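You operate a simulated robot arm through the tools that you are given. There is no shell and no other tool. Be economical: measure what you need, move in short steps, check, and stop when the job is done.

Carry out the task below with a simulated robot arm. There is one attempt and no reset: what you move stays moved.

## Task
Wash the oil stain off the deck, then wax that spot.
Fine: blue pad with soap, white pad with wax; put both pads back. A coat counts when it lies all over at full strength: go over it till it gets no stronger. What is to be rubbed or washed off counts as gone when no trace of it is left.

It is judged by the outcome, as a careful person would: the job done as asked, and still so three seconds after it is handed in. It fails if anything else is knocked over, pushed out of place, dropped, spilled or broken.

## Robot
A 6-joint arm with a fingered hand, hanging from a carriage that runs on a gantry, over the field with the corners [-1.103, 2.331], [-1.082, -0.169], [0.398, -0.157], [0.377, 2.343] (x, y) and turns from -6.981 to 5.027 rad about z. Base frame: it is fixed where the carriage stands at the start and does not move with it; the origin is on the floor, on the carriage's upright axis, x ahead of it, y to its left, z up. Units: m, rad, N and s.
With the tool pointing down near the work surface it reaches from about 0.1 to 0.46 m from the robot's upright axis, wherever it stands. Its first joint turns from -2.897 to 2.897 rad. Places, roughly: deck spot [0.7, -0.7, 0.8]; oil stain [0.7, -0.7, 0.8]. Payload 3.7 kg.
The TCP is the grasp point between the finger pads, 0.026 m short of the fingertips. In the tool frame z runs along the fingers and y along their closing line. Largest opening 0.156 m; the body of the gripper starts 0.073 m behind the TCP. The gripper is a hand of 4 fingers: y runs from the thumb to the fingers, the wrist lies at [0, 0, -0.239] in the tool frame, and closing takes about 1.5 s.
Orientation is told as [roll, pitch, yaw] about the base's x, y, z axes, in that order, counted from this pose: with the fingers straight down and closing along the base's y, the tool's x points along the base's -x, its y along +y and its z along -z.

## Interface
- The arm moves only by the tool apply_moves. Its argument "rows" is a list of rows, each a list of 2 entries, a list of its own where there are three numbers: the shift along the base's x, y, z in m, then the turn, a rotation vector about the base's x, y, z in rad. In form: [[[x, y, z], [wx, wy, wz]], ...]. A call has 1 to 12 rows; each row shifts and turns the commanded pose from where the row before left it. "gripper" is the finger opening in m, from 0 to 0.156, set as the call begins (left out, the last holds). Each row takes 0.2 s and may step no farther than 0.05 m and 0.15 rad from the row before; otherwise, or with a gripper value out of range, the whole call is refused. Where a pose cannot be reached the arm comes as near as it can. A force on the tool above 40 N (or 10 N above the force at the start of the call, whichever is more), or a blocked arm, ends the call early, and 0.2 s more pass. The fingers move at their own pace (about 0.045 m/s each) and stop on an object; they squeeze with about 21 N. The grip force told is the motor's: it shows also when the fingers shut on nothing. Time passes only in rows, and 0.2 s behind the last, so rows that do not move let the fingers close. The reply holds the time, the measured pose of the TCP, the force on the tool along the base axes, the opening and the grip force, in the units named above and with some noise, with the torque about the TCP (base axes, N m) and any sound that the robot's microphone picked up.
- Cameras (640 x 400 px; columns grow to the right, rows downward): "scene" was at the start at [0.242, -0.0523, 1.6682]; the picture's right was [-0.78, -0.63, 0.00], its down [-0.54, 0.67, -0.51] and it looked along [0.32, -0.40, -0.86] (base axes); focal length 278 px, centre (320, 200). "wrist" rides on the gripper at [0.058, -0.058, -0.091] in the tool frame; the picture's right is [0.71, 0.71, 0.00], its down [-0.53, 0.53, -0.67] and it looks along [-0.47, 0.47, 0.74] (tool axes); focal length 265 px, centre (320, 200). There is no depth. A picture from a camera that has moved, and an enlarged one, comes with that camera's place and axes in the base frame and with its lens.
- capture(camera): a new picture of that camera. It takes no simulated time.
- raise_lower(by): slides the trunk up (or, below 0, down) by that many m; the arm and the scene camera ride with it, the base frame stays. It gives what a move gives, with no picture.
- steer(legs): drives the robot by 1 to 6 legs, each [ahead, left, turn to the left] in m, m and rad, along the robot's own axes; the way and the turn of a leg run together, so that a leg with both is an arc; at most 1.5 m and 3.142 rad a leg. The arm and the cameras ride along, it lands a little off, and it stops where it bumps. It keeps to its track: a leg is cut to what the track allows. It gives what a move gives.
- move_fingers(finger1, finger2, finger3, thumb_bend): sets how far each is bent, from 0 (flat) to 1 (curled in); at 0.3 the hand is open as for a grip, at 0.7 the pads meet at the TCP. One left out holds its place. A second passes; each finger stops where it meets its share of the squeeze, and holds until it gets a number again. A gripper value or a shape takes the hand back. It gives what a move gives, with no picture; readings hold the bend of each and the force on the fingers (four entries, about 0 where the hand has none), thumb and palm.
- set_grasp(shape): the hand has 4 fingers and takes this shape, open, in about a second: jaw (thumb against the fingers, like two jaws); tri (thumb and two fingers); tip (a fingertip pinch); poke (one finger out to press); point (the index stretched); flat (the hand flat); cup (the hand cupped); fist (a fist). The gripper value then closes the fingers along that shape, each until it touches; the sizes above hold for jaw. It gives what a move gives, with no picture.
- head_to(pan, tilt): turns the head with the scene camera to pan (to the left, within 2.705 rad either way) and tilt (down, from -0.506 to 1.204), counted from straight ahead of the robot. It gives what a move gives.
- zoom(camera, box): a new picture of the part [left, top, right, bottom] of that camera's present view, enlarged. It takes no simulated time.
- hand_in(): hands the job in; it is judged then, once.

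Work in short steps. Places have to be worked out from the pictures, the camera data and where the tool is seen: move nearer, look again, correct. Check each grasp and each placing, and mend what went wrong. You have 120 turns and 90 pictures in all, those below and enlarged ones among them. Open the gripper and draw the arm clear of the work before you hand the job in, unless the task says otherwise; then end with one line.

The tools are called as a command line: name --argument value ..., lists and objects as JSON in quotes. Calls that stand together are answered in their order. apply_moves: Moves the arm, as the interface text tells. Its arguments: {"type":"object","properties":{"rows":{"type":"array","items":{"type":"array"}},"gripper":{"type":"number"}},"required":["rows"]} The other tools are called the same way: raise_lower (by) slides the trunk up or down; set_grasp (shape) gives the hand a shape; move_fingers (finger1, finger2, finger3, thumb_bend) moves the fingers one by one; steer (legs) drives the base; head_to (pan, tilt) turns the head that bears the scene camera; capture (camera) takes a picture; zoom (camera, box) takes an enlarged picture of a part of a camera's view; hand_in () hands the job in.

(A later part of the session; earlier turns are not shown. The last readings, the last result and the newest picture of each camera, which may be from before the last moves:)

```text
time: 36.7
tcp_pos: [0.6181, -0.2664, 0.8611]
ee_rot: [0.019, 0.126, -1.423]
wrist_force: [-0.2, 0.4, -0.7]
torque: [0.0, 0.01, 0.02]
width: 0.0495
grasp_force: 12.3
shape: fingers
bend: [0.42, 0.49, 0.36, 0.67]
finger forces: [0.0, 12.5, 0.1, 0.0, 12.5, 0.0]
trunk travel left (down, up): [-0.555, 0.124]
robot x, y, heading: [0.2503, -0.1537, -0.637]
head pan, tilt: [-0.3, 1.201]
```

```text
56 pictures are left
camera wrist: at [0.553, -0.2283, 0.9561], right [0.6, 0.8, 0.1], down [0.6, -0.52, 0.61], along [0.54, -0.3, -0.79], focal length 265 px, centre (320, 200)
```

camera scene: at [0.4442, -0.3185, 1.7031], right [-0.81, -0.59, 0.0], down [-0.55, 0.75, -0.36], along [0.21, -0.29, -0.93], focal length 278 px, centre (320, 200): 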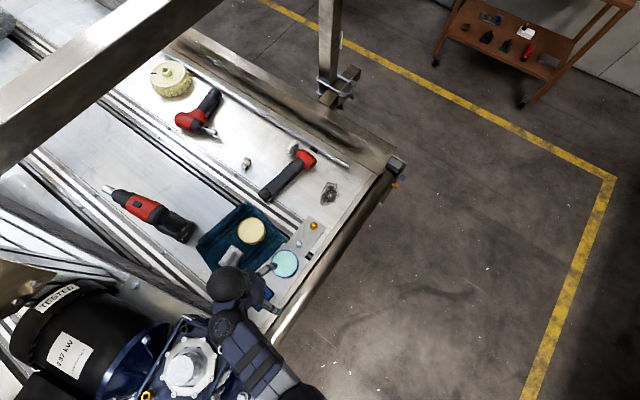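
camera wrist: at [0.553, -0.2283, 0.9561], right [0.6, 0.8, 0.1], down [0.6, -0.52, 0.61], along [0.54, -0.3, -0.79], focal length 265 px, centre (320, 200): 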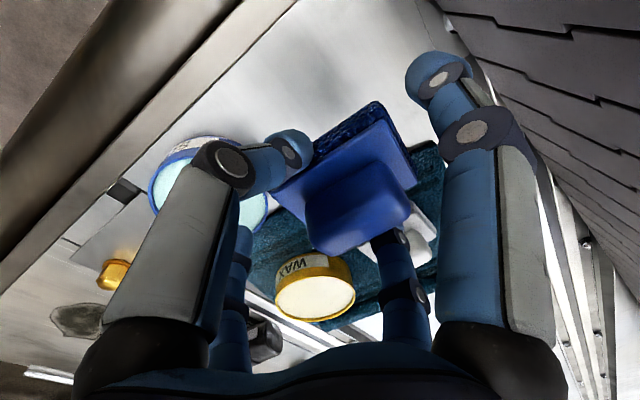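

The blue pad is held, its centre about (+0.022,+0.010) from the TCP. I carry it over the soap tub at (0.614,-0.360) and look before lowering.

apply_moves --rows '[[[-0.008, -0.035, 0.015], [0, 0, 0]], [[-0.008, -0.035, 0], [0, 0, 0]], [[-0.01, -0.034, 0], [0, 0, 0]], [[0, 0, 0], [0, 0, 0]]]'

capture --camera "wrist"

zoom --camera "scene" --box '[180, 180, 340, 320]'

```text
time: 37.7
tcp_pos: [0.5938, -0.3699, 0.8774]
ee_rot: [0.018, 0.123, -1.424]
wrist_force: [0.5, -0.3, -1.0]
torque: [-0.03, 0.02, -0.02]
width: 0.0494
grasp_force: 12.4
shape: fingers
bend: [0.42, 0.49, 0.36, 0.67]
finger forces: [0.0, 12.4, 0.0, 0.0, 12.4, 0.1]
trunk travel left (down, up): [-0.555, 0.124]
robot x, y, heading: [0.2492, -0.1529, -0.635]
head pan, tilt: [-0.3, 1.201]
```

```text
55 pictures are left
camera wrist: at [0.5276, -0.3335, 0.9727], right [0.6, 0.8, 0.1], down [0.6, -0.52, 0.61], along [0.54, -0.3, -0.79], focal length 265 px, centre (320, 200)
```

wrist: 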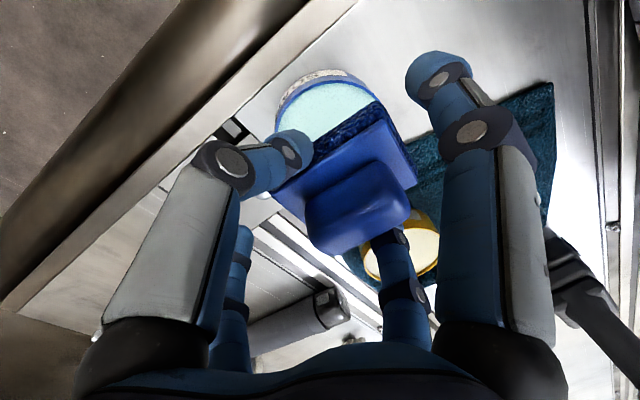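

```text
2.86 times, centred on (260, 250) of scene
camera zoom: at [0.4447, -0.3168, 1.7028], right [-0.81, -0.59, 0.0], down [-0.55, 0.75, -0.36], along [0.21, -0.29, -0.93], focal length 794 px, centre (491, 57)
```

zoom: 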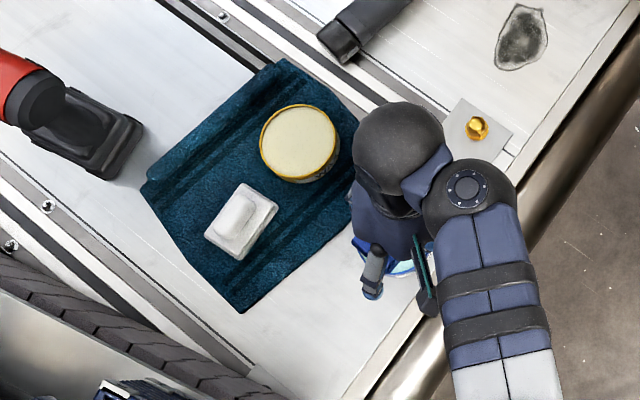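

The pad's centre projects to about (0.615,-0.364), right over the tub. I lower it slowly, reading the force.

apply_moves --rows '[[[0, 0.003, -0.02], [0, 0, 0]], [[0, 0, -0.015], [0, 0, 0]], [[0, 0, -0.006], [0, 0, 0]], [[0, 0, -0.005], [0, 0, 0]]]'

```text
time: 38.7
tcp_pos: [0.594, -0.3679, 0.8285]
ee_rot: [0.019, 0.123, -1.424]
wrist_force: [0.3, -0.3, -0.6]
torque: [0.01, 0.02, 0.01]
width: 0.0494
grasp_force: 12.5
shape: fingers
bend: [0.42, 0.49, 0.36, 0.67]
finger forces: [0.0, 12.3, 0.1, 0.1, 12.5, 0.0]
trunk travel left (down, up): [-0.555, 0.124]
robot x, y, heading: [0.2493, -0.1545, -0.637]
head pan, tilt: [-0.3, 1.201]
```

No contact yet at 0.8285; I continue in 4 mm steps.

apply_moves --rows '[[[0, 0, -0.005], [0, 0, 0]], [[0, 0, -0.004], [0, 0, 0]], [[0, 0, -0.004], [0, 0, 0]]]'

capture --camera "wrist"

```text
time: 39.5
tcp_pos: [0.5946, -0.3685, 0.8149]
ee_rot: [0.02, 0.122, -1.424]
wrist_force: [-2.9, -1.5, 12.2]
torque: [0.13, -0.47, -0.04]
width: 0.0493
grasp_force: 13.7
shape: fingers
bend: [0.42, 0.49, 0.36, 0.67]
finger forces: [0.0, 12.0, 0.0, 0.0, 15.2, 0.1]
trunk travel left (down, up): [-0.555, 0.124]
robot x, y, heading: [0.2529, -0.1528, -0.641]
head pan, tilt: [-0.3, 1.201]
```

```text
53 pictures are left
camera wrist: at [0.5283, -0.3316, 0.9121], right [0.6, 0.8, 0.1], down [0.6, -0.52, 0.61], along [0.54, -0.3, -0.79], focal length 265 px, centre (320, 200)
```

wrist: 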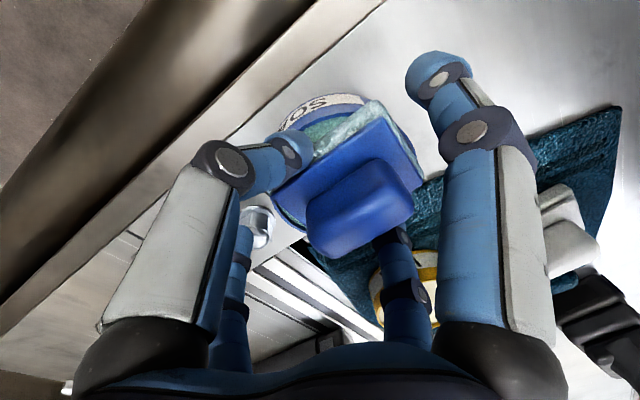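

The pad sits in the soap with 12 N. I lift it out, then drive the carriage back to the corner nearest the stain.

apply_moves --rows '[[[-0.004, 0, 0.01], [0, 0, 0]], [[0, 0, -0.009], [0, 0, 0]], [[0, 0, 0.02], [0, 0, 0]], [[0, 0, 0.04], [0, 0, 0]], [[0, 0, 0.045], [0, 0, 0]], [[0, 0, 0], [0, 0, 0]]]'

steer --legs '[[0.109, 0.08, 0]]'

capture --camera "wrist"

capture --camera "scene"

```text
time: 40.9
tcp_pos: [0.5917, -0.3678, 0.9224]
ee_rot: [0.019, 0.122, -1.424]
wrist_force: [0.2, -0.1, -1.0]
torque: [0.02, 0.03, -0.01]
width: 0.0496
grasp_force: 12.4
shape: fingers
bend: [0.42, 0.49, 0.36, 0.67]
finger forces: [0.0, 12.3, 0.0, 0.0, 12.2, 0.0]
trunk travel left (down, up): [-0.555, 0.124]
robot x, y, heading: [0.2519, -0.1505, -0.64]
head pan, tilt: [-0.3, 1.201]
```

```text
time: 42.2
tcp_pos: [0.7274, -0.3693, 0.9219]
ee_rot: [0.02, 0.123, -1.424]
wrist_force: [1.0, -0.4, -1.1]
torque: [0.0, 0.02, -0.02]
width: 0.0494
grasp_force: 11.7
shape: fingers
bend: [0.42, 0.49, 0.36, 0.67]
finger forces: [0.0, 12.3, 0.1, 0.0, 12.3, 0.0]
trunk travel left (down, up): [-0.555, 0.124]
robot x, y, heading: [0.3862, -0.1557, -0.633]
head pan, tilt: [-0.3, 1.201]
```

```text
52 pictures are left
camera wrist: at [0.6609, -0.3333, 1.0184], right [0.6, 0.8, 0.1], down [0.6, -0.52, 0.61], along [0.54, -0.3, -0.79], focal length 265 px, centre (320, 200)
```

wrist: 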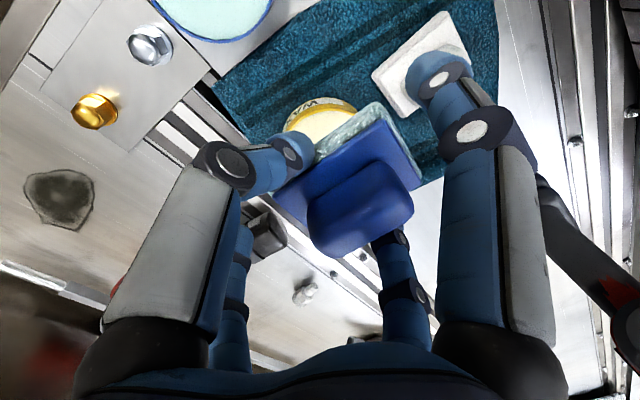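

```text
51 pictures are left
camera scene: at [0.5792, -0.3189, 1.7027], right [-0.8, -0.59, 0.0], down [-0.55, 0.75, -0.36], along [0.21, -0.29, -0.93], focal length 278 px, centre (320, 200)
```

scene: 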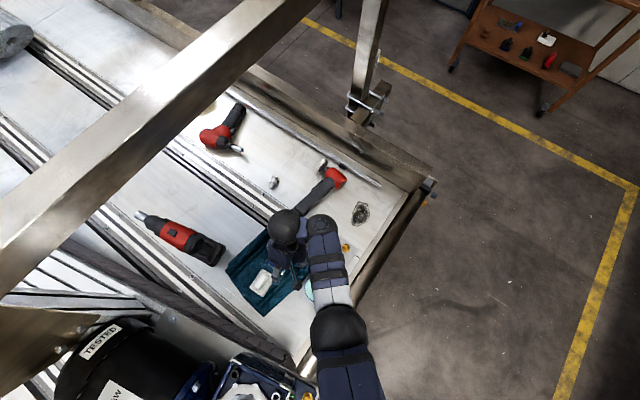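

The sponge is foamy. I extend the arm toward the stain at this height; the trunk will follow down afterwards.

apply_moves --rows '[[[-0.016, -0.045, 0], [0, 0, 0]], [[-0.016, -0.045, 0], [0, 0, 0]], [[-0.016, -0.045, 0], [0, 0, 0]], [[-0.016, -0.045, 0.01], [0, 0, 0]], [[-0.016, -0.045, 0.02], [0, 0, 0]], [[-0.016, -0.045, 0.03], [0, 0, 0]], [[0, -0.02, 0.03], [0, 0, 0]], [[0, 0, 0], [0, 0, 0]]]'

```text
refused: row 5 steps farther than a row can; nothing moved
```

Row step was slightly too long; I use smaller steps.

apply_moves --rows '[[[-0.016, -0.044, 0], [0, 0, 0]], [[-0.016, -0.044, 0], [0, 0, 0]], [[-0.016, -0.044, 0], [0, 0, 0]], [[-0.016, -0.042, 0.01], [0, 0, 0]], [[-0.016, -0.04, 0.02], [0, 0, 0]], [[-0.016, -0.035, 0.03], [0, 0, 0]], [[0, -0.03, 0.03], [0, 0, 0]], [[0, -0.015, 0], [0, 0, 0]], [[0, 0, 0], [0, 0, 0]]]'

```text
time: 44.2
tcp_pos: [0.616, -0.6305, 1.0048]
ee_rot: [0.018, 0.124, -1.422]
wrist_force: [-0.4, 0.2, -0.2]
torque: [0.0, -0.02, -0.01]
width: 0.0495
grasp_force: 12.3
shape: fingers
bend: [0.42, 0.49, 0.36, 0.68]
finger forces: [0.0, 12.0, 0.0, 0.0, 12.0, 0.0]
out of reach, approached as far as the arm can: row 6, 7, 8
trunk travel left (down, up): [-0.555, 0.124]
robot x, y, heading: [0.3825, -0.1586, -0.637]
head pan, tilt: [-0.3, 1.201]
```

Reach model: the shoulder sits ~z 1.5 now, so lowering the trunk further while raising the hand relative to it gains radius. I lower the trunk, then make the hand upright while extending upward-outward.

raise_lower --by -0.13

apply_moves --rows '[[[0, 0, 0.04], [-0.06, 0, 0]], [[0, 0, 0.04], [-0.064, 0, 0]], [[0.005, -0.02, 0.03], [0, 0.02, 0]], [[0.005, -0.02, 0.02], [0, 0, 0]], [[0, 0, 0], [0, 0, 0]]]'

capture --camera "wrist"

```text
time: 45.8
tcp_pos: [0.6156, -0.6295, 0.8735]
ee_rot: [0.019, 0.123, -1.422]
wrist_force: [0.0, -0.1, -0.7]
torque: [0.0, -0.03, 0.01]
width: 0.0491
grasp_force: 12.4
shape: fingers
bend: [0.42, 0.49, 0.36, 0.68]
finger forces: [0.0, 12.1, 0.0, 0.1, 12.0, 0.1]
trunk travel left (down, up): [-0.425, 0.254]
robot x, y, heading: [0.3845, -0.1575, -0.637]
head pan, tilt: [-0.3, 1.201]
```

```text
time: 47.0
tcp_pos: [0.6561, -0.6824, 0.9927]
ee_rot: [-0.019, 0.003, -1.424]
wrist_force: [-0.7, -0.5, -0.2]
torque: [0.0, 0.0, -0.04]
width: 0.0493
grasp_force: 12.3
shape: fingers
bend: [0.42, 0.49, 0.36, 0.68]
finger forces: [0.1, 12.1, 0.0, 0.0, 12.0, 0.0]
out of reach, approached as far as the arm can: row 1, 2, 3, 4
trunk travel left (down, up): [-0.425, 0.254]
robot x, y, heading: [0.3857, -0.1574, -0.637]
head pan, tilt: [-0.3, 1.201]
```

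```text
50 pictures are left
camera wrist: at [0.5918, -0.6335, 1.0844], right [0.6, 0.8, -0.01], down [0.61, -0.44, 0.66], along [0.52, -0.4, -0.75], focal length 265 px, centre (320, 200)
```

wrist: 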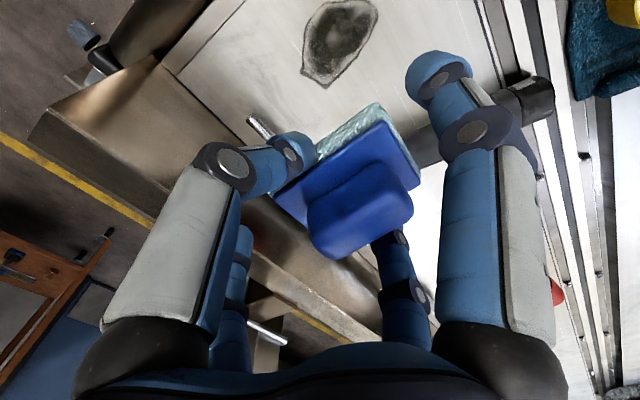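

Now upright at (0.656,-0.682). I bring the pad centre over the stain's near-middle and lower the trunk to just above contact.

apply_moves --rows '[[[-0.014, 0.014, 0], [0, 0.02, 0]], [[-0.014, 0.014, 0], [0, 0, 0]], [[0, 0, 0], [0, 0, 0]]]'

raise_lower --by -0.165

capture --camera "wrist"

capture --camera "scene"

```text
time: 47.8
tcp_pos: [0.6422, -0.6816, 0.9857]
ee_rot: [-0.041, 0.007, -1.424]
wrist_force: [-0.8, -0.1, -0.6]
torque: [0.0, 0.02, 0.0]
width: 0.0497
grasp_force: 12.6
shape: fingers
bend: [0.42, 0.49, 0.36, 0.68]
finger forces: [0.0, 12.1, 0.0, 0.0, 12.1, 0.0]
out of reach, approached as far as the arm can: row 1, 2
trunk travel left (down, up): [-0.425, 0.254]
robot x, y, heading: [0.3873, -0.1541, -0.637]
head pan, tilt: [-0.3, 1.201]
```

```text
time: 49.7
tcp_pos: [0.6417, -0.6815, 0.8205]
ee_rot: [-0.04, 0.009, -1.424]
wrist_force: [-0.1, -0.2, -0.3]
torque: [-0.01, 0.01, 0.0]
width: 0.0493
grasp_force: 12.2
shape: fingers
bend: [0.42, 0.49, 0.36, 0.68]
finger forces: [0.0, 12.2, 0.0, 0.0, 12.1, 0.0]
trunk travel left (down, up): [-0.26, 0.419]
robot x, y, heading: [0.3873, -0.157, -0.634]
head pan, tilt: [-0.3, 1.201]
```

```text
49 pictures are left
camera wrist: at [0.5793, -0.6332, 0.9148], right [0.6, 0.8, -0.02], down [0.62, -0.45, 0.64], along [0.51, -0.4, -0.77], focal length 265 px, centre (320, 200)
```

wrist: 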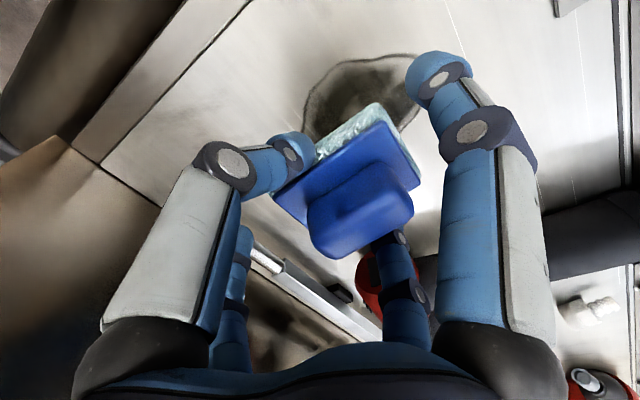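

```text
48 pictures are left
camera scene: at [0.5792, -0.3189, 1.4078], right [-0.8, -0.59, 0.0], down [-0.55, 0.75, -0.36], along [0.21, -0.29, -0.93], focal length 278 px, centre (320, 200)
```

scene: 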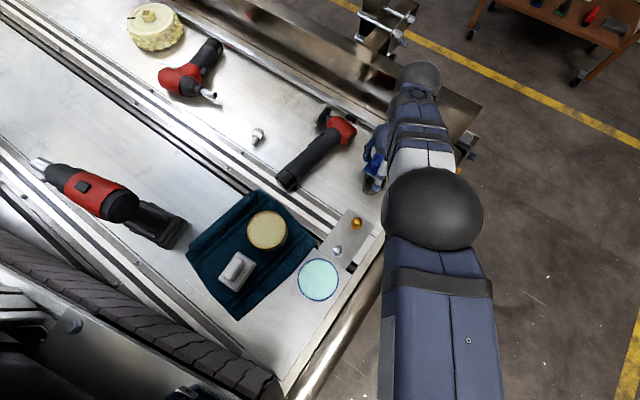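

I level the hand, shift to the stain centre and lower gradually to contact.

apply_moves --rows '[[[-0.007, 0.011, 0], [0.006, -0.04, 0]], [[-0.007, 0.011, -0.005], [0, 0, 0]], [[0, 0, -0.005], [0, 0, 0]], [[0, 0, -0.005], [0, 0, 0]], [[0, 0, -0.005], [0, 0, 0]], [[0, 0, 0], [0, 0, 0]]]'

```text
time: 51.1
tcp_pos: [0.6382, -0.6834, 0.7944]
ee_rot: [0.001, 0.009, -1.423]
wrist_force: [-0.3, -1.1, -0.1]
torque: [0.03, 0.03, 0.03]
width: 0.0494
grasp_force: 12.2
shape: fingers
bend: [0.42, 0.49, 0.36, 0.68]
finger forces: [0.0, 12.1, 0.0, 0.0, 11.9, 0.1]
out of reach, approached as far as the arm can: row 1, 2
trunk travel left (down, up): [-0.26, 0.419]
robot x, y, heading: [0.3834, -0.1544, -0.635]
head pan, tilt: [-0.3, 1.201]
```

It hasn't moved in +y: the elbow is likely near its straight singularity. I try again with smaller inward steps, lifting slightly.

apply_moves --rows '[[[-0.004, 0.006, 0.005], [0, 0, 0]], [[-0.004, 0.006, 0.005], [0, 0, 0]], [[0, 0.006, 0], [0, 0, 0]], [[0, 0.006, 0], [0, 0, 0]], [[0, 0, 0], [0, 0, 0]]]'

```text
time: 52.3
tcp_pos: [0.6298, -0.6584, 0.806]
ee_rot: [0.0, 0.007, -1.424]
wrist_force: [-0.1, -0.5, -0.4]
torque: [-0.03, -0.01, -0.03]
width: 0.0492
grasp_force: 12.1
shape: fingers
bend: [0.42, 0.49, 0.36, 0.68]
finger forces: [0.0, 12.1, 0.1, 0.1, 12.0, 0.0]
trunk travel left (down, up): [-0.26, 0.419]
robot x, y, heading: [0.3838, -0.1587, -0.638]
head pan, tilt: [-0.3, 1.201]
```

That worked: TCP (0.630,-0.658). Now I lower to contact.

apply_moves --rows '[[[0, 0, -0.006], [0, 0, 0]], [[0, 0, -0.006], [0, 0, 0]], [[0, 0, -0.005], [0, 0, 0]], [[0, 0, -0.004], [0, 0, 0]]]'

capture --camera "wrist"

```text
time: 53.3
tcp_pos: [0.6326, -0.6598, 0.7858]
ee_rot: [0.0, 0.003, -1.423]
wrist_force: [-2.8, 0.4, 12.3]
torque: [0.13, -0.45, 0.01]
width: 0.0496
grasp_force: 13.9
shape: fingers
bend: [0.42, 0.49, 0.36, 0.68]
finger forces: [0.0, 11.8, 0.1, 0.0, 15.6, 0.0]
trunk travel left (down, up): [-0.26, 0.419]
robot x, y, heading: [0.3845, -0.1569, -0.638]
head pan, tilt: [-0.3, 1.201]
```

```text
47 pictures are left
camera wrist: at [0.5659, -0.6122, 0.8767], right [0.6, 0.8, 0.0], down [0.6, -0.45, 0.67], along [0.54, -0.39, -0.75], focal length 265 px, centre (320, 200)
```

wrist: 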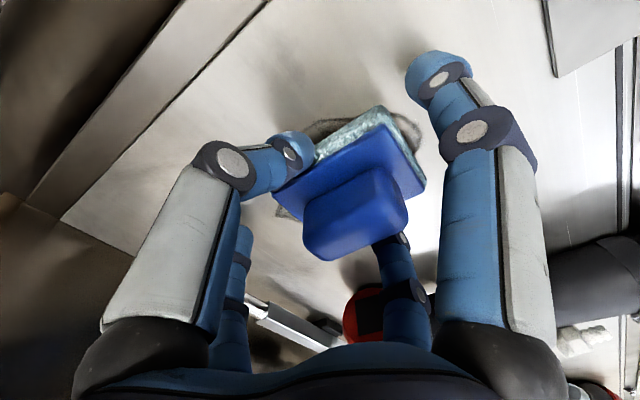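

Contact at z 0.786 with 12 N on the stain. I scrub with strokes along y and offsets in x.

apply_moves --rows '[[[0, 0.02, 0], [0, 0, 0]], [[0.012, 0, 0], [0, 0, 0]], [[0, -0.025, 0], [0, 0, 0]], [[0, -0.025, 0], [0, 0, 0]], [[-0.02, 0, 0], [0, 0, 0]], [[0, 0.025, 0], [0, 0, 0]], [[0, 0.025, 0], [0, 0, 0]], [[-0.02, 0, 0], [0, 0, 0]], [[0, -0.025, 0], [0, 0, 0]], [[0, -0.025, 0], [0, 0, 0]], [[0.015, 0.015, 0], [0, 0, 0]], [[0.013, 0.015, 0], [0, 0, 0]]]'

capture --camera "wrist"

```text
time: 55.9
tcp_pos: [0.6311, -0.6491, 0.7839]
ee_rot: [0.0, 0.007, -1.424]
wrist_force: [-0.3, -1.3, 6.6]
torque: [0.02, -0.26, -0.08]
width: 0.0492
grasp_force: 12.4
shape: fingers
bend: [0.42, 0.48, 0.36, 0.67]
finger forces: [0.1, 12.2, 0.0, 0.0, 12.7, 0.0]
out of reach, approached as far as the arm can: row 4
trunk travel left (down, up): [-0.26, 0.419]
robot x, y, heading: [0.3836, -0.1576, -0.634]
head pan, tilt: [-0.3, 1.201]
```

```text
46 pictures are left
camera wrist: at [0.5639, -0.6003, 0.876], right [0.6, 0.8, 0.01], down [0.6, -0.45, 0.66], along [0.54, -0.39, -0.75], focal length 265 px, centre (320, 200)
```

wrist: 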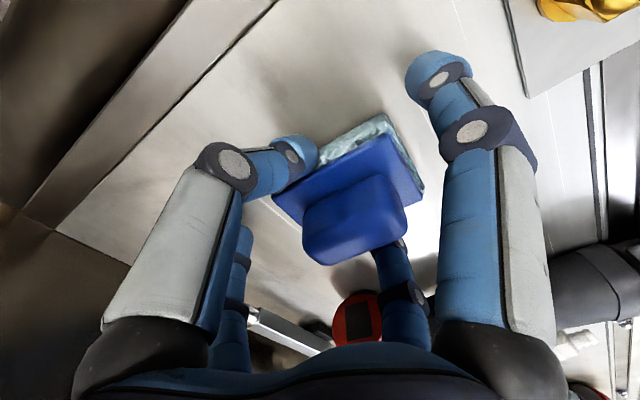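

Most of the visible stain is gone. I lift a little and look at what's under the pad.

apply_moves --rows '[[[0, 0, 0.03], [0, 0, 0]], [[-0.01, 0.04, 0.02], [0, 0, 0]], [[-0.01, 0.045, 0.01], [0, 0, 0]], [[-0.01, 0.045, 0.0], [0, 0, 0]], [[0, 0, 0], [0, 0, 0]]]'

capture --camera "wrist"

zoom --camera "scene" --box '[310, 80, 470, 240]'

```text
time: 56.8
tcp_pos: [0.6328, -0.5973, 0.8073]
ee_rot: [0.008, -0.01, -1.424]
wrist_force: [-1.1, -4.0, 15.6]
torque: [0.97, 0.18, 0.09]
width: 0.0484
grasp_force: 20.0
shape: fingers
bend: [0.42, 0.48, 0.36, 0.67]
finger forces: [16.2, 12.1, 0.0, 0.2, 12.1, 0.0]
out of reach, approached as far as the arm can: row 2, 3, 4
trunk travel left (down, up): [-0.26, 0.419]
robot x, y, heading: [0.3851, -0.1557, -0.629]
head pan, tilt: [-0.3, 1.201]
stopped in row 4: the force on the tool passed its limit at 58 N (the readings are from after the stop); the commanded pose is now the measured one
```

```text
45 pictures are left
camera wrist: at [0.5665, -0.5468, 0.8962], right [0.6, 0.8, 0.0], down [0.59, -0.44, 0.68], along [0.54, -0.41, -0.74], focal length 265 px, centre (320, 200)
```

wrist: 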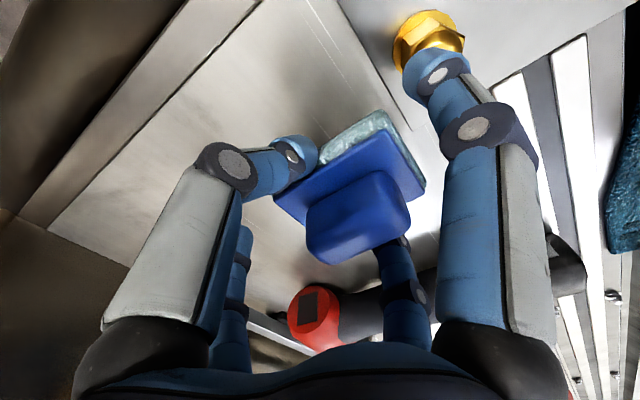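

```text
2.50 times, centred on (390, 160) of scene
camera zoom: at [0.5791, -0.3197, 1.4082], right [-0.81, -0.59, 0.0], down [-0.55, 0.75, -0.36], along [0.21, -0.29, -0.93], focal length 694 px, centre (145, 300)
```

zoom: 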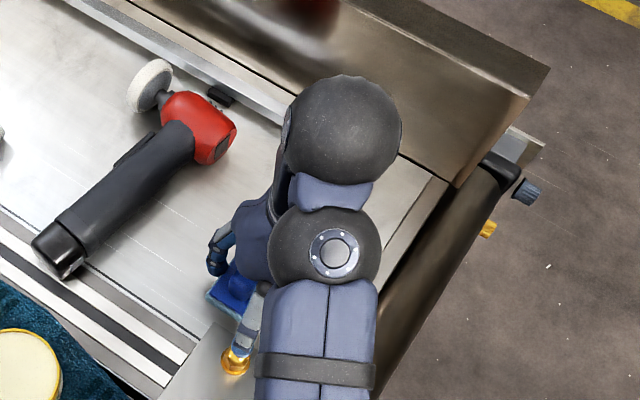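

Finger 1 bumped the gold bolt (fixed to its plate) since the arm couldn't rise here. I raise the trunk straight up.

raise_lower --by 0.1

capture --camera "wrist"

zoom --camera "scene" --box '[290, 80, 450, 240]'

```text
time: 58.1
tcp_pos: [0.6334, -0.5943, 0.9042]
ee_rot: [0.007, -0.006, -1.424]
wrist_force: [-0.7, -0.5, 0.0]
torque: [0.0, 0.02, -0.02]
width: 0.0491
grasp_force: 12.0
shape: fingers
bend: [0.42, 0.48, 0.36, 0.67]
finger forces: [0.0, 12.1, 0.1, 0.1, 12.1, 0.0]
trunk travel left (down, up): [-0.36, 0.319]
robot x, y, heading: [0.3848, -0.1538, -0.634]
head pan, tilt: [-0.3, 1.201]
```

```text
43 pictures are left
camera wrist: at [0.5662, -0.5446, 0.9938], right [0.6, 0.8, 0.0], down [0.59, -0.44, 0.67], along [0.54, -0.4, -0.74], focal length 265 px, centre (320, 200)
```

wrist: 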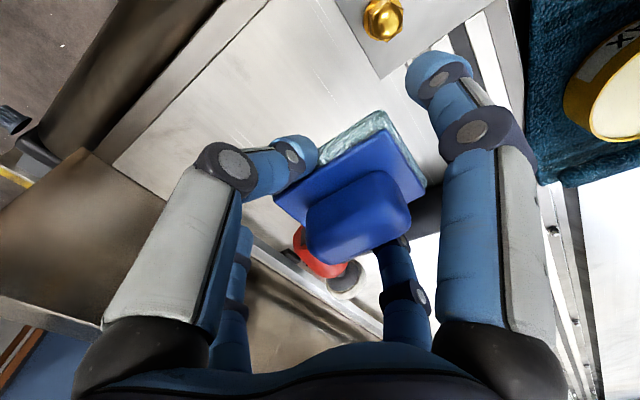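

```text
2.50 times, centred on (370, 160) of scene
camera zoom: at [0.5791, -0.3188, 1.5077], right [-0.81, -0.59, 0.0], down [-0.55, 0.75, -0.36], along [0.21, -0.29, -0.93], focal length 694 px, centre (195, 300)
```

zoom: 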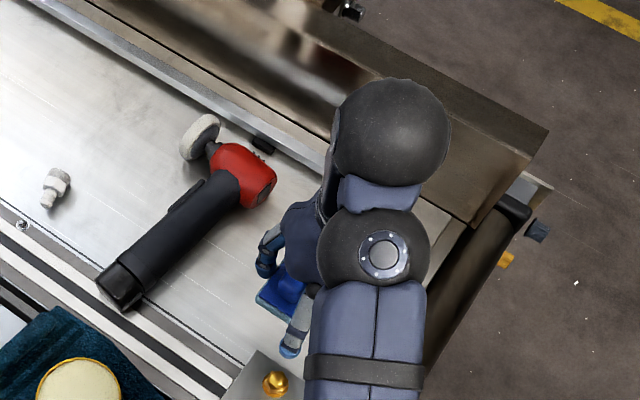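

The visible part of the stain area looks clean; the far end is hidden. I raise further and retract to view the whole spot.

raise_lower --by 0.15

apply_moves --rows '[[[0, 0.04, -0.02], [0, 0, 0]], [[0, 0.04, -0.02], [0, 0, 0]], [[0, 0.04, -0.02], [0, 0, 0]], [[0, 0.02, 0], [0, 0, 0]], [[0, 0, 0], [0, 0, 0]]]'

zoom --camera "scene" --box '[270, 120, 430, 280]'

```text
time: 59.9
tcp_pos: [0.6326, -0.5937, 1.0526]
ee_rot: [0.004, -0.005, -1.424]
wrist_force: [-1.2, -0.6, -0.8]
torque: [-0.02, 0.0, 0.0]
width: 0.0487
grasp_force: 12.0
shape: fingers
bend: [0.42, 0.48, 0.36, 0.67]
finger forces: [0.1, 12.2, 0.1, 0.0, 12.1, 0.0]
trunk travel left (down, up): [-0.51, 0.169]
robot x, y, heading: [0.3821, -0.156, -0.636]
head pan, tilt: [-0.3, 1.201]
```

```text
time: 61.1
tcp_pos: [0.641, -0.4634, 0.9782]
ee_rot: [0.004, -0.007, -1.424]
wrist_force: [0.4, -0.2, -0.2]
torque: [0.01, 0.06, 0.01]
width: 0.049
grasp_force: 12.6
shape: fingers
bend: [0.42, 0.48, 0.36, 0.67]
finger forces: [0.0, 12.0, 0.0, 0.0, 11.8, 0.0]
out of reach, approached as far as the arm can: row 1, 2, 4
trunk travel left (down, up): [-0.51, 0.169]
robot x, y, heading: [0.3843, -0.1534, -0.634]
head pan, tilt: [-0.3, 1.201]
```

```text
2.50 times, centred on (350, 200) of scene
camera zoom: at [0.5791, -0.3188, 1.6577], right [-0.81, -0.59, 0.0], down [-0.55, 0.75, -0.36], along [0.21, -0.29, -0.93], focal length 694 px, centre (245, 200)
```

zoom: 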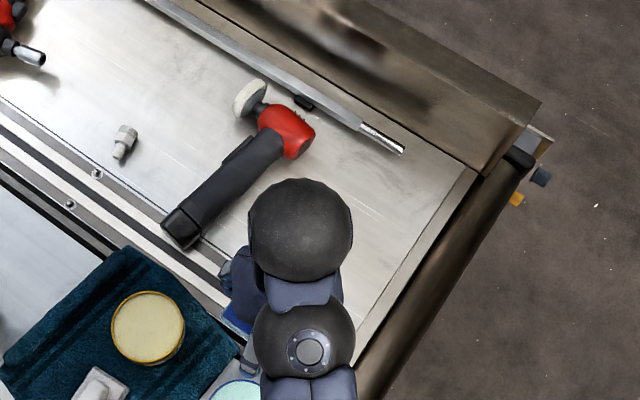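

The spot is mostly visible now; I enlarge for any faint remainder, also from the wrist camera.

zoom --camera "scene" --box '[330, 160, 390, 220]'

capture --camera "wrist"

```text
6.67 times, centred on (360, 190) of scene
camera zoom: at [0.5791, -0.3188, 1.6577], right [-0.81, -0.59, 0.0], down [-0.55, 0.75, -0.36], along [0.21, -0.29, -0.93], focal length 1852 px, centre (53, 267)
```

zoom: 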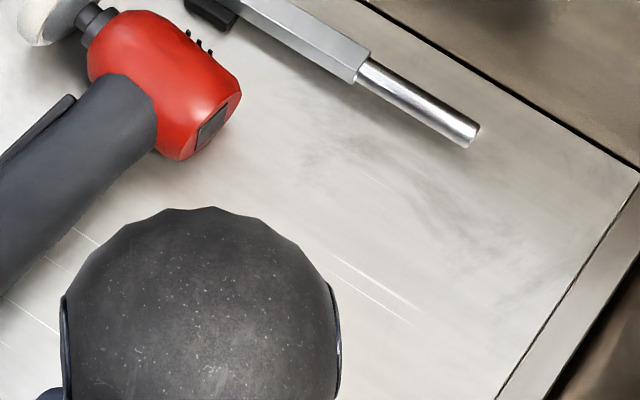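

```text
39 pictures are left
camera wrist: at [0.574, -0.4133, 1.0685], right [0.6, 0.8, 0.0], down [0.59, -0.44, 0.67], along [0.54, -0.4, -0.74], focal length 265 px, centre (320, 200)
```

wrist: 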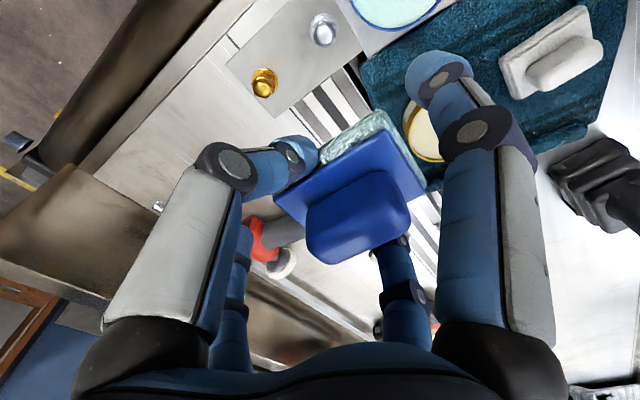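

The visible two-thirds look clean, with only the deck's natural marbling. I shift the hand aside in −x to see the rest.

apply_moves --rows '[[[-0.04, 0, 0], [0, 0, 0]], [[-0.04, 0, 0], [0, 0, 0]], [[-0.04, 0, 0], [0, 0, 0]], [[0, 0, 0], [0, 0, 0]]]'

zoom --camera "scene" --box '[315, 160, 395, 240]'

```text
time: 62.1
tcp_pos: [0.5225, -0.4686, 0.9569]
ee_rot: [0.006, -0.009, -1.424]
wrist_force: [0.0, -0.1, -0.8]
torque: [0.01, -0.01, 0.0]
width: 0.0489
grasp_force: 11.8
shape: fingers
bend: [0.42, 0.48, 0.36, 0.67]
finger forces: [0.0, 11.9, 0.0, 0.1, 11.8, 0.1]
out of reach, approached as far as the arm can: row 1, 2, 3
trunk travel left (down, up): [-0.51, 0.169]
robot x, y, heading: [0.3869, -0.1533, -0.634]
head pan, tilt: [-0.3, 1.201]
```

```text
5.00 times, centred on (355, 200) of scene
camera zoom: at [0.5791, -0.3188, 1.6577], right [-0.81, -0.59, 0.0], down [-0.55, 0.75, -0.36], along [0.21, -0.29, -0.93], focal length 1389 px, centre (145, 200)
```

zoom: 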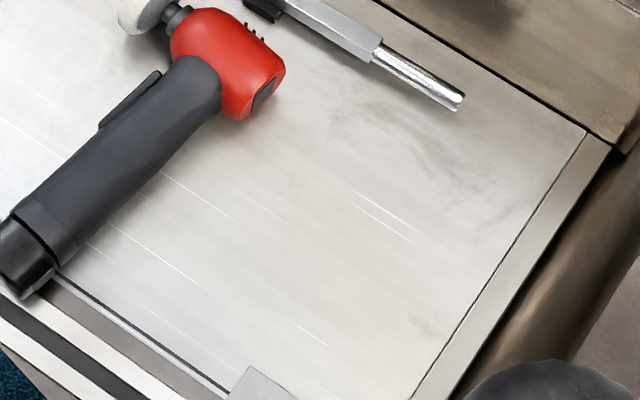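

The whole spot appears clean. One strong enlargement to be sure no trace is left.

zoom --camera "scene" --box '[345, 193, 381, 229]'

```text
11.11 times, centred on (363, 211) of scene
camera zoom: at [0.5791, -0.3188, 1.6577], right [-0.81, -0.59, 0.0], down [-0.55, 0.75, -0.36], along [0.21, -0.29, -0.93], focal length 3087 px, centre (-158, 78)
```

zoom: 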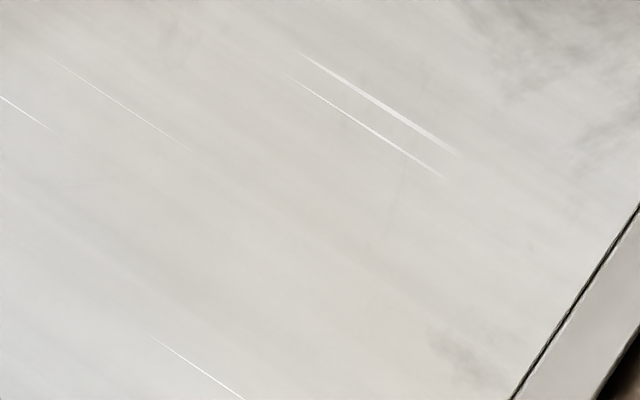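

No trace is left. Now I return the blue pad: carriage back to x≈0.25, then to a point short of the pad's place.

steer --legs '[[-0.109, -0.08, 0]]'

apply_moves --rows '[[[0.035, 0.03, -0.01], [0, 0, 0]], [[0.035, 0.03, -0.01], [0, 0, 0]], [[0.035, 0.03, -0.01], [0, 0, 0]], [[0.035, 0.03, -0.01], [0, 0, 0]], [[0.035, 0.03, -0.01], [0, 0, 0]], [[0.025, 0.02, -0.01], [0, 0, 0]], [[0, 0, 0], [0.065, 0, 0]], [[0, 0, 0], [0.06, 0, 0]], [[0, 0, 0], [0, 0, 0]]]'

capture --camera "wrist"

```text
time: 63.4
tcp_pos: [0.3842, -0.4685, 0.9583]
ee_rot: [0.004, -0.008, -1.422]
wrist_force: [0.1, 0.8, -0.9]
torque: [0.03, 0.04, 0.02]
width: 0.049
grasp_force: 11.7
shape: fingers
bend: [0.42, 0.48, 0.36, 0.67]
finger forces: [0.1, 11.9, 0.0, 0.0, 11.9, 0.0]
trunk travel left (down, up): [-0.51, 0.169]
robot x, y, heading: [0.2488, -0.1571, -0.636]
head pan, tilt: [-0.3, 1.201]
```

```text
time: 65.4
tcp_pos: [0.5841, -0.2999, 0.8984]
ee_rot: [0.024, 0.117, -1.422]
wrist_force: [1.4, 0.1, -0.4]
torque: [0.01, 0.03, 0.01]
width: 0.0488
grasp_force: 11.4
shape: fingers
bend: [0.42, 0.48, 0.36, 0.67]
finger forces: [0.1, 11.8, 0.1, 0.0, 11.8, 0.0]
trunk travel left (down, up): [-0.51, 0.169]
robot x, y, heading: [0.2458, -0.1542, -0.637]
head pan, tilt: [-0.3, 1.201]
```

```text
36 pictures are left
camera wrist: at [0.518, -0.2626, 0.9949], right [0.59, 0.8, 0.1], down [0.59, -0.52, 0.62], along [0.54, -0.31, -0.78], focal length 265 px, centre (320, 200)
```

wrist: 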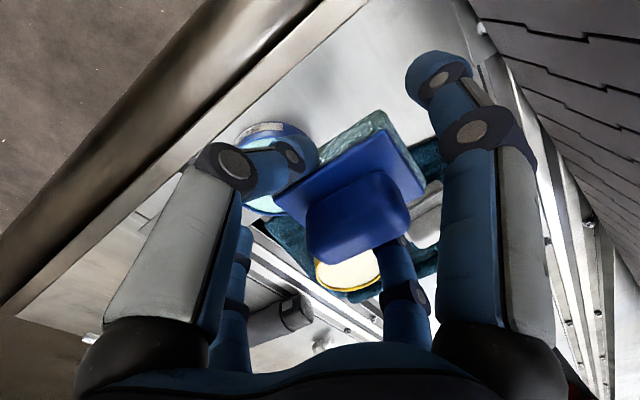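

I edge in and down toward the pad's original place, watching the force.

apply_moves --rows '[[[0.003, 0.02, -0.01], [0, 0, 0]], [[0.003, 0.015, -0.02], [0, 0, 0]], [[0, 0.012, -0.02], [0, 0, 0]], [[0, 0.006, -0.02], [0, 0, 0]], [[0, 0, -0.02], [0, 0, 0]], [[0, 0, -0.008], [0, 0, 0]], [[0, 0, 0], [0, 0, 0]]]'

capture --camera "wrist"

```text
time: 67.0
tcp_pos: [0.5896, -0.2667, 0.8684]
ee_rot: [0.025, 0.115, -1.422]
wrist_force: [-0.6, -0.3, -1.7]
torque: [-0.02, -0.02, 0.03]
width: 0.0493
grasp_force: 11.8
shape: fingers
bend: [0.42, 0.48, 0.36, 0.67]
finger forces: [0.0, 11.7, 0.0, 0.0, 11.8, 0.0]
out of reach, approached as far as the arm can: row 3, 4, 5, 6
trunk travel left (down, up): [-0.51, 0.169]
robot x, y, heading: [0.2464, -0.1548, -0.632]
head pan, tilt: [-0.3, 1.201]
```

```text
35 pictures are left
camera wrist: at [0.5231, -0.2288, 0.9635], right [0.59, 0.8, 0.1], down [0.59, -0.52, 0.62], along [0.54, -0.31, -0.78], focal length 265 px, centre (320, 200)
```

wrist: 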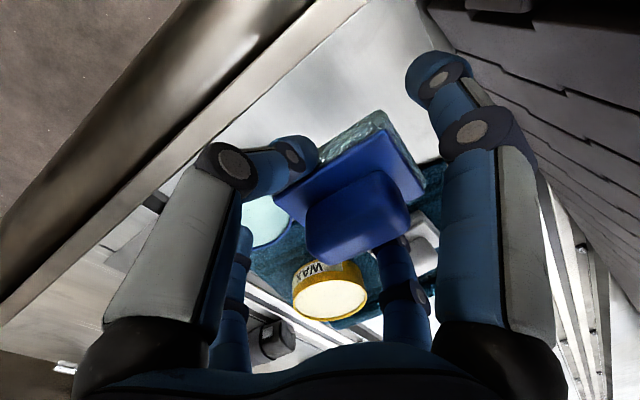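

Blocked by reach here, while it was fine earlier with the trunk 4.5 cm higher. I raise the trunk to that height and try again.

raise_lower --by 0.045

apply_moves --rows '[[[0, 0.01, -0.02], [0, 0, 0]], [[0, 0.01, -0.02], [0, 0, 0]], [[0, 0, -0.02], [0, 0, 0]], [[0, 0, -0.02], [0, 0, 0]], [[0, 0, -0.02], [0, 0, 0]], [[0, 0, 0], [0, 0, 0]]]'

```text
time: 67.9
tcp_pos: [0.5889, -0.2664, 0.9126]
ee_rot: [0.023, 0.114, -1.422]
wrist_force: [-0.4, 0.6, -0.6]
torque: [0.01, 0.05, -0.02]
width: 0.0491
grasp_force: 12.2
shape: fingers
bend: [0.42, 0.48, 0.36, 0.67]
finger forces: [0.0, 11.9, 0.1, 0.0, 11.8, 0.0]
trunk travel left (down, up): [-0.555, 0.124]
robot x, y, heading: [0.2527, -0.1546, -0.637]
head pan, tilt: [-0.3, 1.201]
```

```text
time: 69.3
tcp_pos: [0.5894, -0.2666, 0.9125]
ee_rot: [0.025, 0.115, -1.421]
wrist_force: [-0.3, -0.2, -0.1]
torque: [-0.02, 0.02, -0.01]
width: 0.049
grasp_force: 11.8
shape: fingers
bend: [0.42, 0.48, 0.36, 0.67]
finger forces: [0.1, 11.8, 0.0, 0.0, 11.7, 0.0]
out of reach, approached as far as the arm can: row 1, 2, 3, 4, 5
trunk travel left (down, up): [-0.555, 0.124]
robot x, y, heading: [0.2452, -0.1566, -0.638]
head pan, tilt: [-0.3, 1.201]
```

A joint limit seems to hold it. I move outward/forward to release it, then approach again from the pose that worked before.

apply_moves --rows '[[[0.01, -0.04, 0], [0, 0, 0]], [[0.01, -0.04, -0.02], [0, 0, 0]], [[0.01, -0.02, -0.02], [0, 0, 0]], [[0, 0, 0], [0, 0, 0]]]'

capture --camera "scene"

```text
time: 70.3
tcp_pos: [0.5743, -0.3159, 0.9117]
ee_rot: [0.024, 0.115, -1.424]
wrist_force: [0.2, 0.9, -0.6]
torque: [0.01, 0.0, 0.02]
width: 0.049
grasp_force: 11.7
shape: fingers
bend: [0.42, 0.48, 0.36, 0.67]
finger forces: [0.1, 11.9, 0.1, 0.0, 11.8, 0.0]
out of reach, approached as far as the arm can: row 1, 2, 3
trunk travel left (down, up): [-0.555, 0.124]
robot x, y, heading: [0.2495, -0.156, -0.636]
head pan, tilt: [-0.3, 1.201]
```

```text
34 pictures are left
camera scene: at [0.4412, -0.3183, 1.7028], right [-0.8, -0.59, 0.0], down [-0.55, 0.75, -0.36], along [0.22, -0.29, -0.93], focal length 278 px, centre (320, 200)
```

scene: 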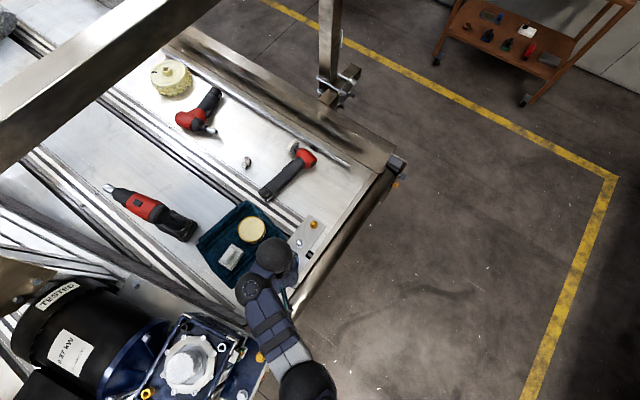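

The picture shows the distal wrist link is now folded to the other side than before, so the hand's roll is at its limit here. I test by turning the hand counter-clockwise, high above.

apply_moves --rows '[[[0, 0, 0.0], [0, 0, 0.14]], [[0, 0, 0], [0, 0, 0.14]], [[0, 0, 0], [0, 0, 0.14]], [[0.01, 0.02, 0], [0, 0, 0]], [[0.01, 0.02, -0.01], [0, 0, 0]], [[0, 0, 0], [0, 0, 0]]]'

```text
time: 71.7
tcp_pos: [0.5894, -0.271, 0.9089]
ee_rot: [0.025, 0.114, -1.002]
wrist_force: [0.0, 0.1, -0.1]
torque: [-0.04, 0.02, 0.0]
width: 0.0489
grasp_force: 11.7
shape: fingers
bend: [0.42, 0.48, 0.36, 0.67]
finger forces: [0.1, 11.7, 0.1, 0.0, 11.8, 0.1]
out of reach, approached as far as the arm can: row 5
trunk travel left (down, up): [-0.555, 0.124]
robot x, y, heading: [0.2435, -0.1602, -0.634]
head pan, tilt: [-0.3, 1.201]
```

Rolling the hand was free, yet the position is still blocked, so it is a fold limit at short radius. I back the carriage another 0.1 m to work at larger radius.

steer --legs '[[-0.08, -0.06, 0]]'

apply_moves --rows '[[[0.03, 0, 0], [0, 0, -0.14]], [[0.03, 0, 0], [0, 0, -0.14]], [[0.03, 0, 0], [0, 0, -0.14]], [[0.01, 0.01, 0], [0, 0, 0]], [[0, 0, 0], [0, 0, 0]]]'

```text
time: 72.8
tcp_pos: [0.4924, -0.2729, 0.9102]
ee_rot: [0.025, 0.116, -0.999]
wrist_force: [0.7, -0.1, -0.9]
torque: [-0.01, 0.02, 0.01]
width: 0.0489
grasp_force: 11.9
shape: fingers
bend: [0.42, 0.48, 0.36, 0.67]
finger forces: [0.0, 11.7, 0.0, 0.0, 11.7, 0.0]
trunk travel left (down, up): [-0.555, 0.124]
robot x, y, heading: [0.1476, -0.1558, -0.633]
head pan, tilt: [-0.3, 1.201]
```

```text
time: 74.0
tcp_pos: [0.5479, -0.2365, 0.9377]
ee_rot: [0.023, 0.112, -1.42]
wrist_force: [-0.2, -6.9, 0.8]
torque: [0.12, 0.01, 0.08]
width: 0.0417
grasp_force: 14.6
shape: fingers
bend: [0.46, 0.48, 0.36, 0.67]
finger forces: [6.0, 11.7, 0.0, 0.0, 11.7, 0.0]
out of reach, approached as far as the arm can: row 1, 2, 3, 4
trunk travel left (down, up): [-0.555, 0.124]
robot x, y, heading: [0.1514, -0.1573, -0.633]
head pan, tilt: [-0.3, 1.201]
```

The solver seems stuck with the distal link folded clockwise, which shortens reach. I retreat off-deck to an extended, aligned pose, and will then come back counter-clockwise to unfold it the other way.

apply_moves --rows '[[[0, -0.04, 0], [0, 0, 0]], [[-0.018, -0.04, 0.008], [0, 0, 0]], [[-0.018, -0.04, 0.008], [0, 0, 0]], [[-0.018, -0.04, 0.008], [0, 0, 0]], [[-0.018, -0.04, 0.008], [0, 0, 0]], [[-0.018, -0.04, 0.008], [0, 0, 0]], [[-0.018, -0.04, 0.008], [0, 0, 0]], [[-0.018, -0.04, 0.008], [0, 0, 0]], [[-0.018, -0.04, 0.008], [0, 0, 0]], [[0, -0.02, 0], [0, 0, 0]], [[0, 0, 0], [0, 0, 0]]]'

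capture --camera "scene"

```text
time: 76.4
tcp_pos: [0.3912, -0.6216, 0.9962]
ee_rot: [-0.038, 0.095, -1.42]
wrist_force: [0.5, 0.2, -1.2]
torque: [0.0, 0.02, 0.03]
width: 0.0489
grasp_force: 11.3
shape: fingers
bend: [0.42, 0.49, 0.36, 0.67]
finger forces: [0.0, 11.7, 0.0, 0.1, 11.6, 0.0]
out of reach, approached as far as the arm can: row 1, 3, 9, 10
trunk travel left (down, up): [-0.555, 0.124]
robot x, y, heading: [0.1483, -0.1571, -0.632]
head pan, tilt: [-0.3, 1.201]
```

```text
33 pictures are left
camera scene: at [0.3438, -0.3201, 1.7028], right [-0.8, -0.6, 0.0], down [-0.56, 0.75, -0.36], along [0.22, -0.29, -0.93], focal length 278 px, centre (320, 200)
```

scene: 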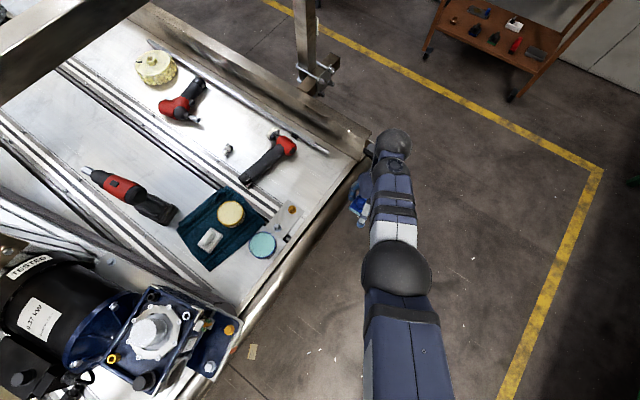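

The arm is straight and aligned; everything else stands in place. Now I swing counter-clockwise at large radius, then retract toward the pad's place.

apply_moves --rows '[[[0.036, 0.02, 0], [0, 0, 0]], [[0.036, 0.03, 0], [0, 0, 0]], [[0.036, 0.034, -0.005], [0, 0, 0]], [[0.036, 0.034, -0.01], [0, 0, 0]], [[0.036, 0.034, -0.01], [0, 0, 0]], [[0.014, 0.045, -0.01], [0, 0, 0]], [[0.0, 0.045, -0.015], [0, 0, 0]], [[0.0, 0.045, -0.015], [0, 0, 0]], [[0, 0.03, -0.01], [0, 0, 0]], [[0, 0, 0], [0, 0, 0]]]'

capture --camera "scene"

```text
refused: row 4 steps farther than a row can; nothing moved
```

```text
32 pictures are left
camera scene: at [0.3438, -0.3201, 1.7028], right [-0.8, -0.6, 0.0], down [-0.56, 0.75, -0.36], along [0.22, -0.29, -0.93], focal length 278 px, centre (320, 200)
```

scene: 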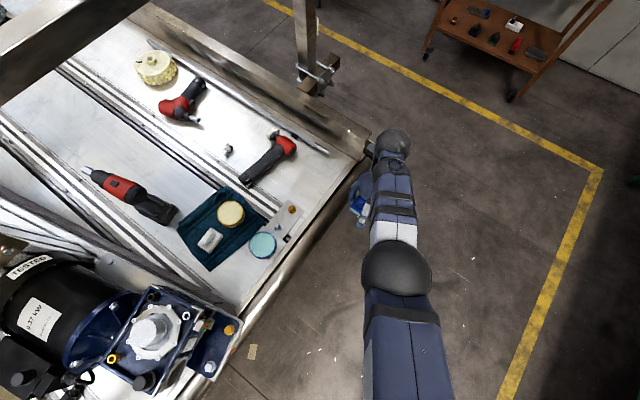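

Steps slightly too long; I shorten them.

apply_moves --rows '[[[0.034, 0.02, 0], [0.0, -0.03, 0]], [[0.034, 0.03, 0], [0, 0, 0]], [[0.034, 0.032, -0.005], [0, 0, 0]], [[0.034, 0.032, -0.01], [0, 0, 0]], [[0.034, 0.032, -0.01], [0, 0, 0]], [[0.02, 0.042, -0.01], [0, 0, 0]], [[0.005, 0.045, -0.012], [0, 0, 0]], [[0.0, 0.045, -0.012], [0, 0, 0]], [[0, 0.03, -0.01], [0, 0, 0]], [[0, 0, 0], [0, 0, 0]]]'

capture --camera "scene"

```text
time: 78.6
tcp_pos: [0.6214, -0.3186, 0.9127]
ee_rot: [0.052, 0.112, -1.419]
wrist_force: [-0.6, -0.1, -1.1]
torque: [0.0, 0.01, 0.01]
width: 0.0488
grasp_force: 11.4
shape: fingers
bend: [0.42, 0.49, 0.36, 0.67]
finger forces: [0.0, 11.4, 0.1, 0.1, 11.4, 0.0]
out of reach, approached as far as the arm can: row 7, 8, 9
trunk travel left (down, up): [-0.555, 0.124]
robot x, y, heading: [0.1499, -0.1546, -0.632]
head pan, tilt: [-0.3, 1.201]
```

```text
31 pictures are left
camera scene: at [0.3438, -0.32, 1.7027], right [-0.8, -0.6, 0.0], down [-0.56, 0.75, -0.36], along [0.22, -0.29, -0.93], focal length 278 px, centre (320, 200)
```

scene: 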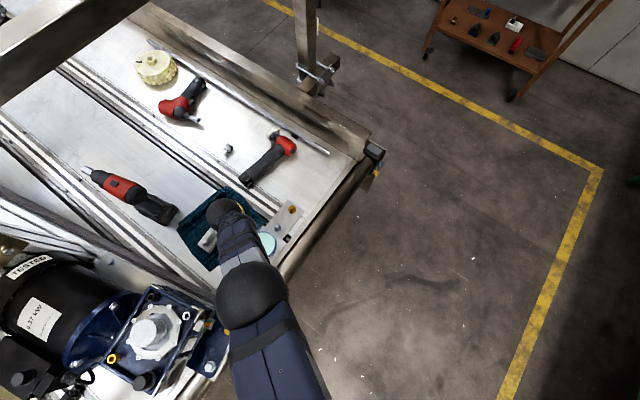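

It is aligned now but fully stretched at this radius. I drive forward 7 cm and retract gently with a counter-clockwise finish.

steer --legs '[[0.056, 0.041, 0]]'

apply_moves --rows '[[[-0.02, -0.02, -0.01], [0, 0, 0]], [[-0.03, -0.01, -0.005], [0, 0.03, 0]], [[-0.03, 0, 0], [0, 0, 0]], [[-0.01, 0.02, 0], [0, 0, 0]], [[-0.01, 0.02, 0], [0, 0, 0]], [[0, 0, 0], [0, 0, 0]]]'

capture --camera "scene"

```text
time: 79.6
tcp_pos: [0.6902, -0.318, 0.9132]
ee_rot: [0.054, 0.111, -1.415]
wrist_force: [0.9, 0.4, -0.9]
torque: [0.0, 0.0, -0.01]
width: 0.0488
grasp_force: 11.3
shape: fingers
bend: [0.42, 0.49, 0.36, 0.67]
finger forces: [0.0, 11.3, 0.0, 0.0, 11.4, 0.1]
trunk travel left (down, up): [-0.555, 0.124]
robot x, y, heading: [0.2203, -0.1584, -0.636]
head pan, tilt: [-0.3, 1.201]
```

```text
time: 81.0
tcp_pos: [0.6358, -0.3323, 0.8616]
ee_rot: [0.022, 0.117, -1.418]
wrist_force: [0.2, -0.6, -0.9]
torque: [-0.01, 0.03, -0.03]
width: 0.0486
grasp_force: 11.1
shape: fingers
bend: [0.42, 0.49, 0.36, 0.67]
finger forces: [0.1, 11.4, 0.0, 0.0, 11.4, 0.0]
out of reach, approached as far as the arm can: row 2, 3, 4, 5
trunk travel left (down, up): [-0.555, 0.124]
robot x, y, heading: [0.2192, -0.1549, -0.627]
head pan, tilt: [-0.3, 1.201]
```

```text
30 pictures are left
camera scene: at [0.4134, -0.3204, 1.7027], right [-0.8, -0.6, 0.0], down [-0.56, 0.75, -0.36], along [0.22, -0.29, -0.93], focal length 278 px, centre (320, 200)
```

scene: 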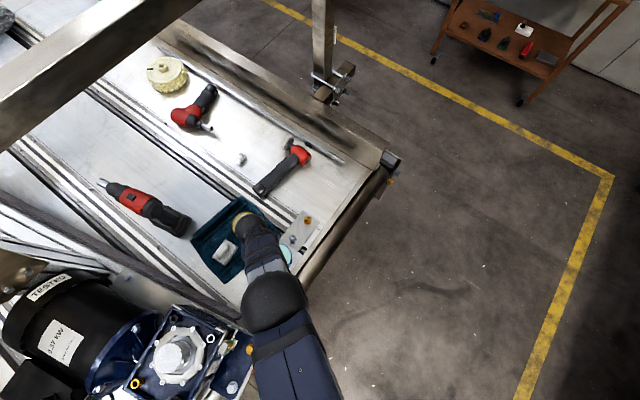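

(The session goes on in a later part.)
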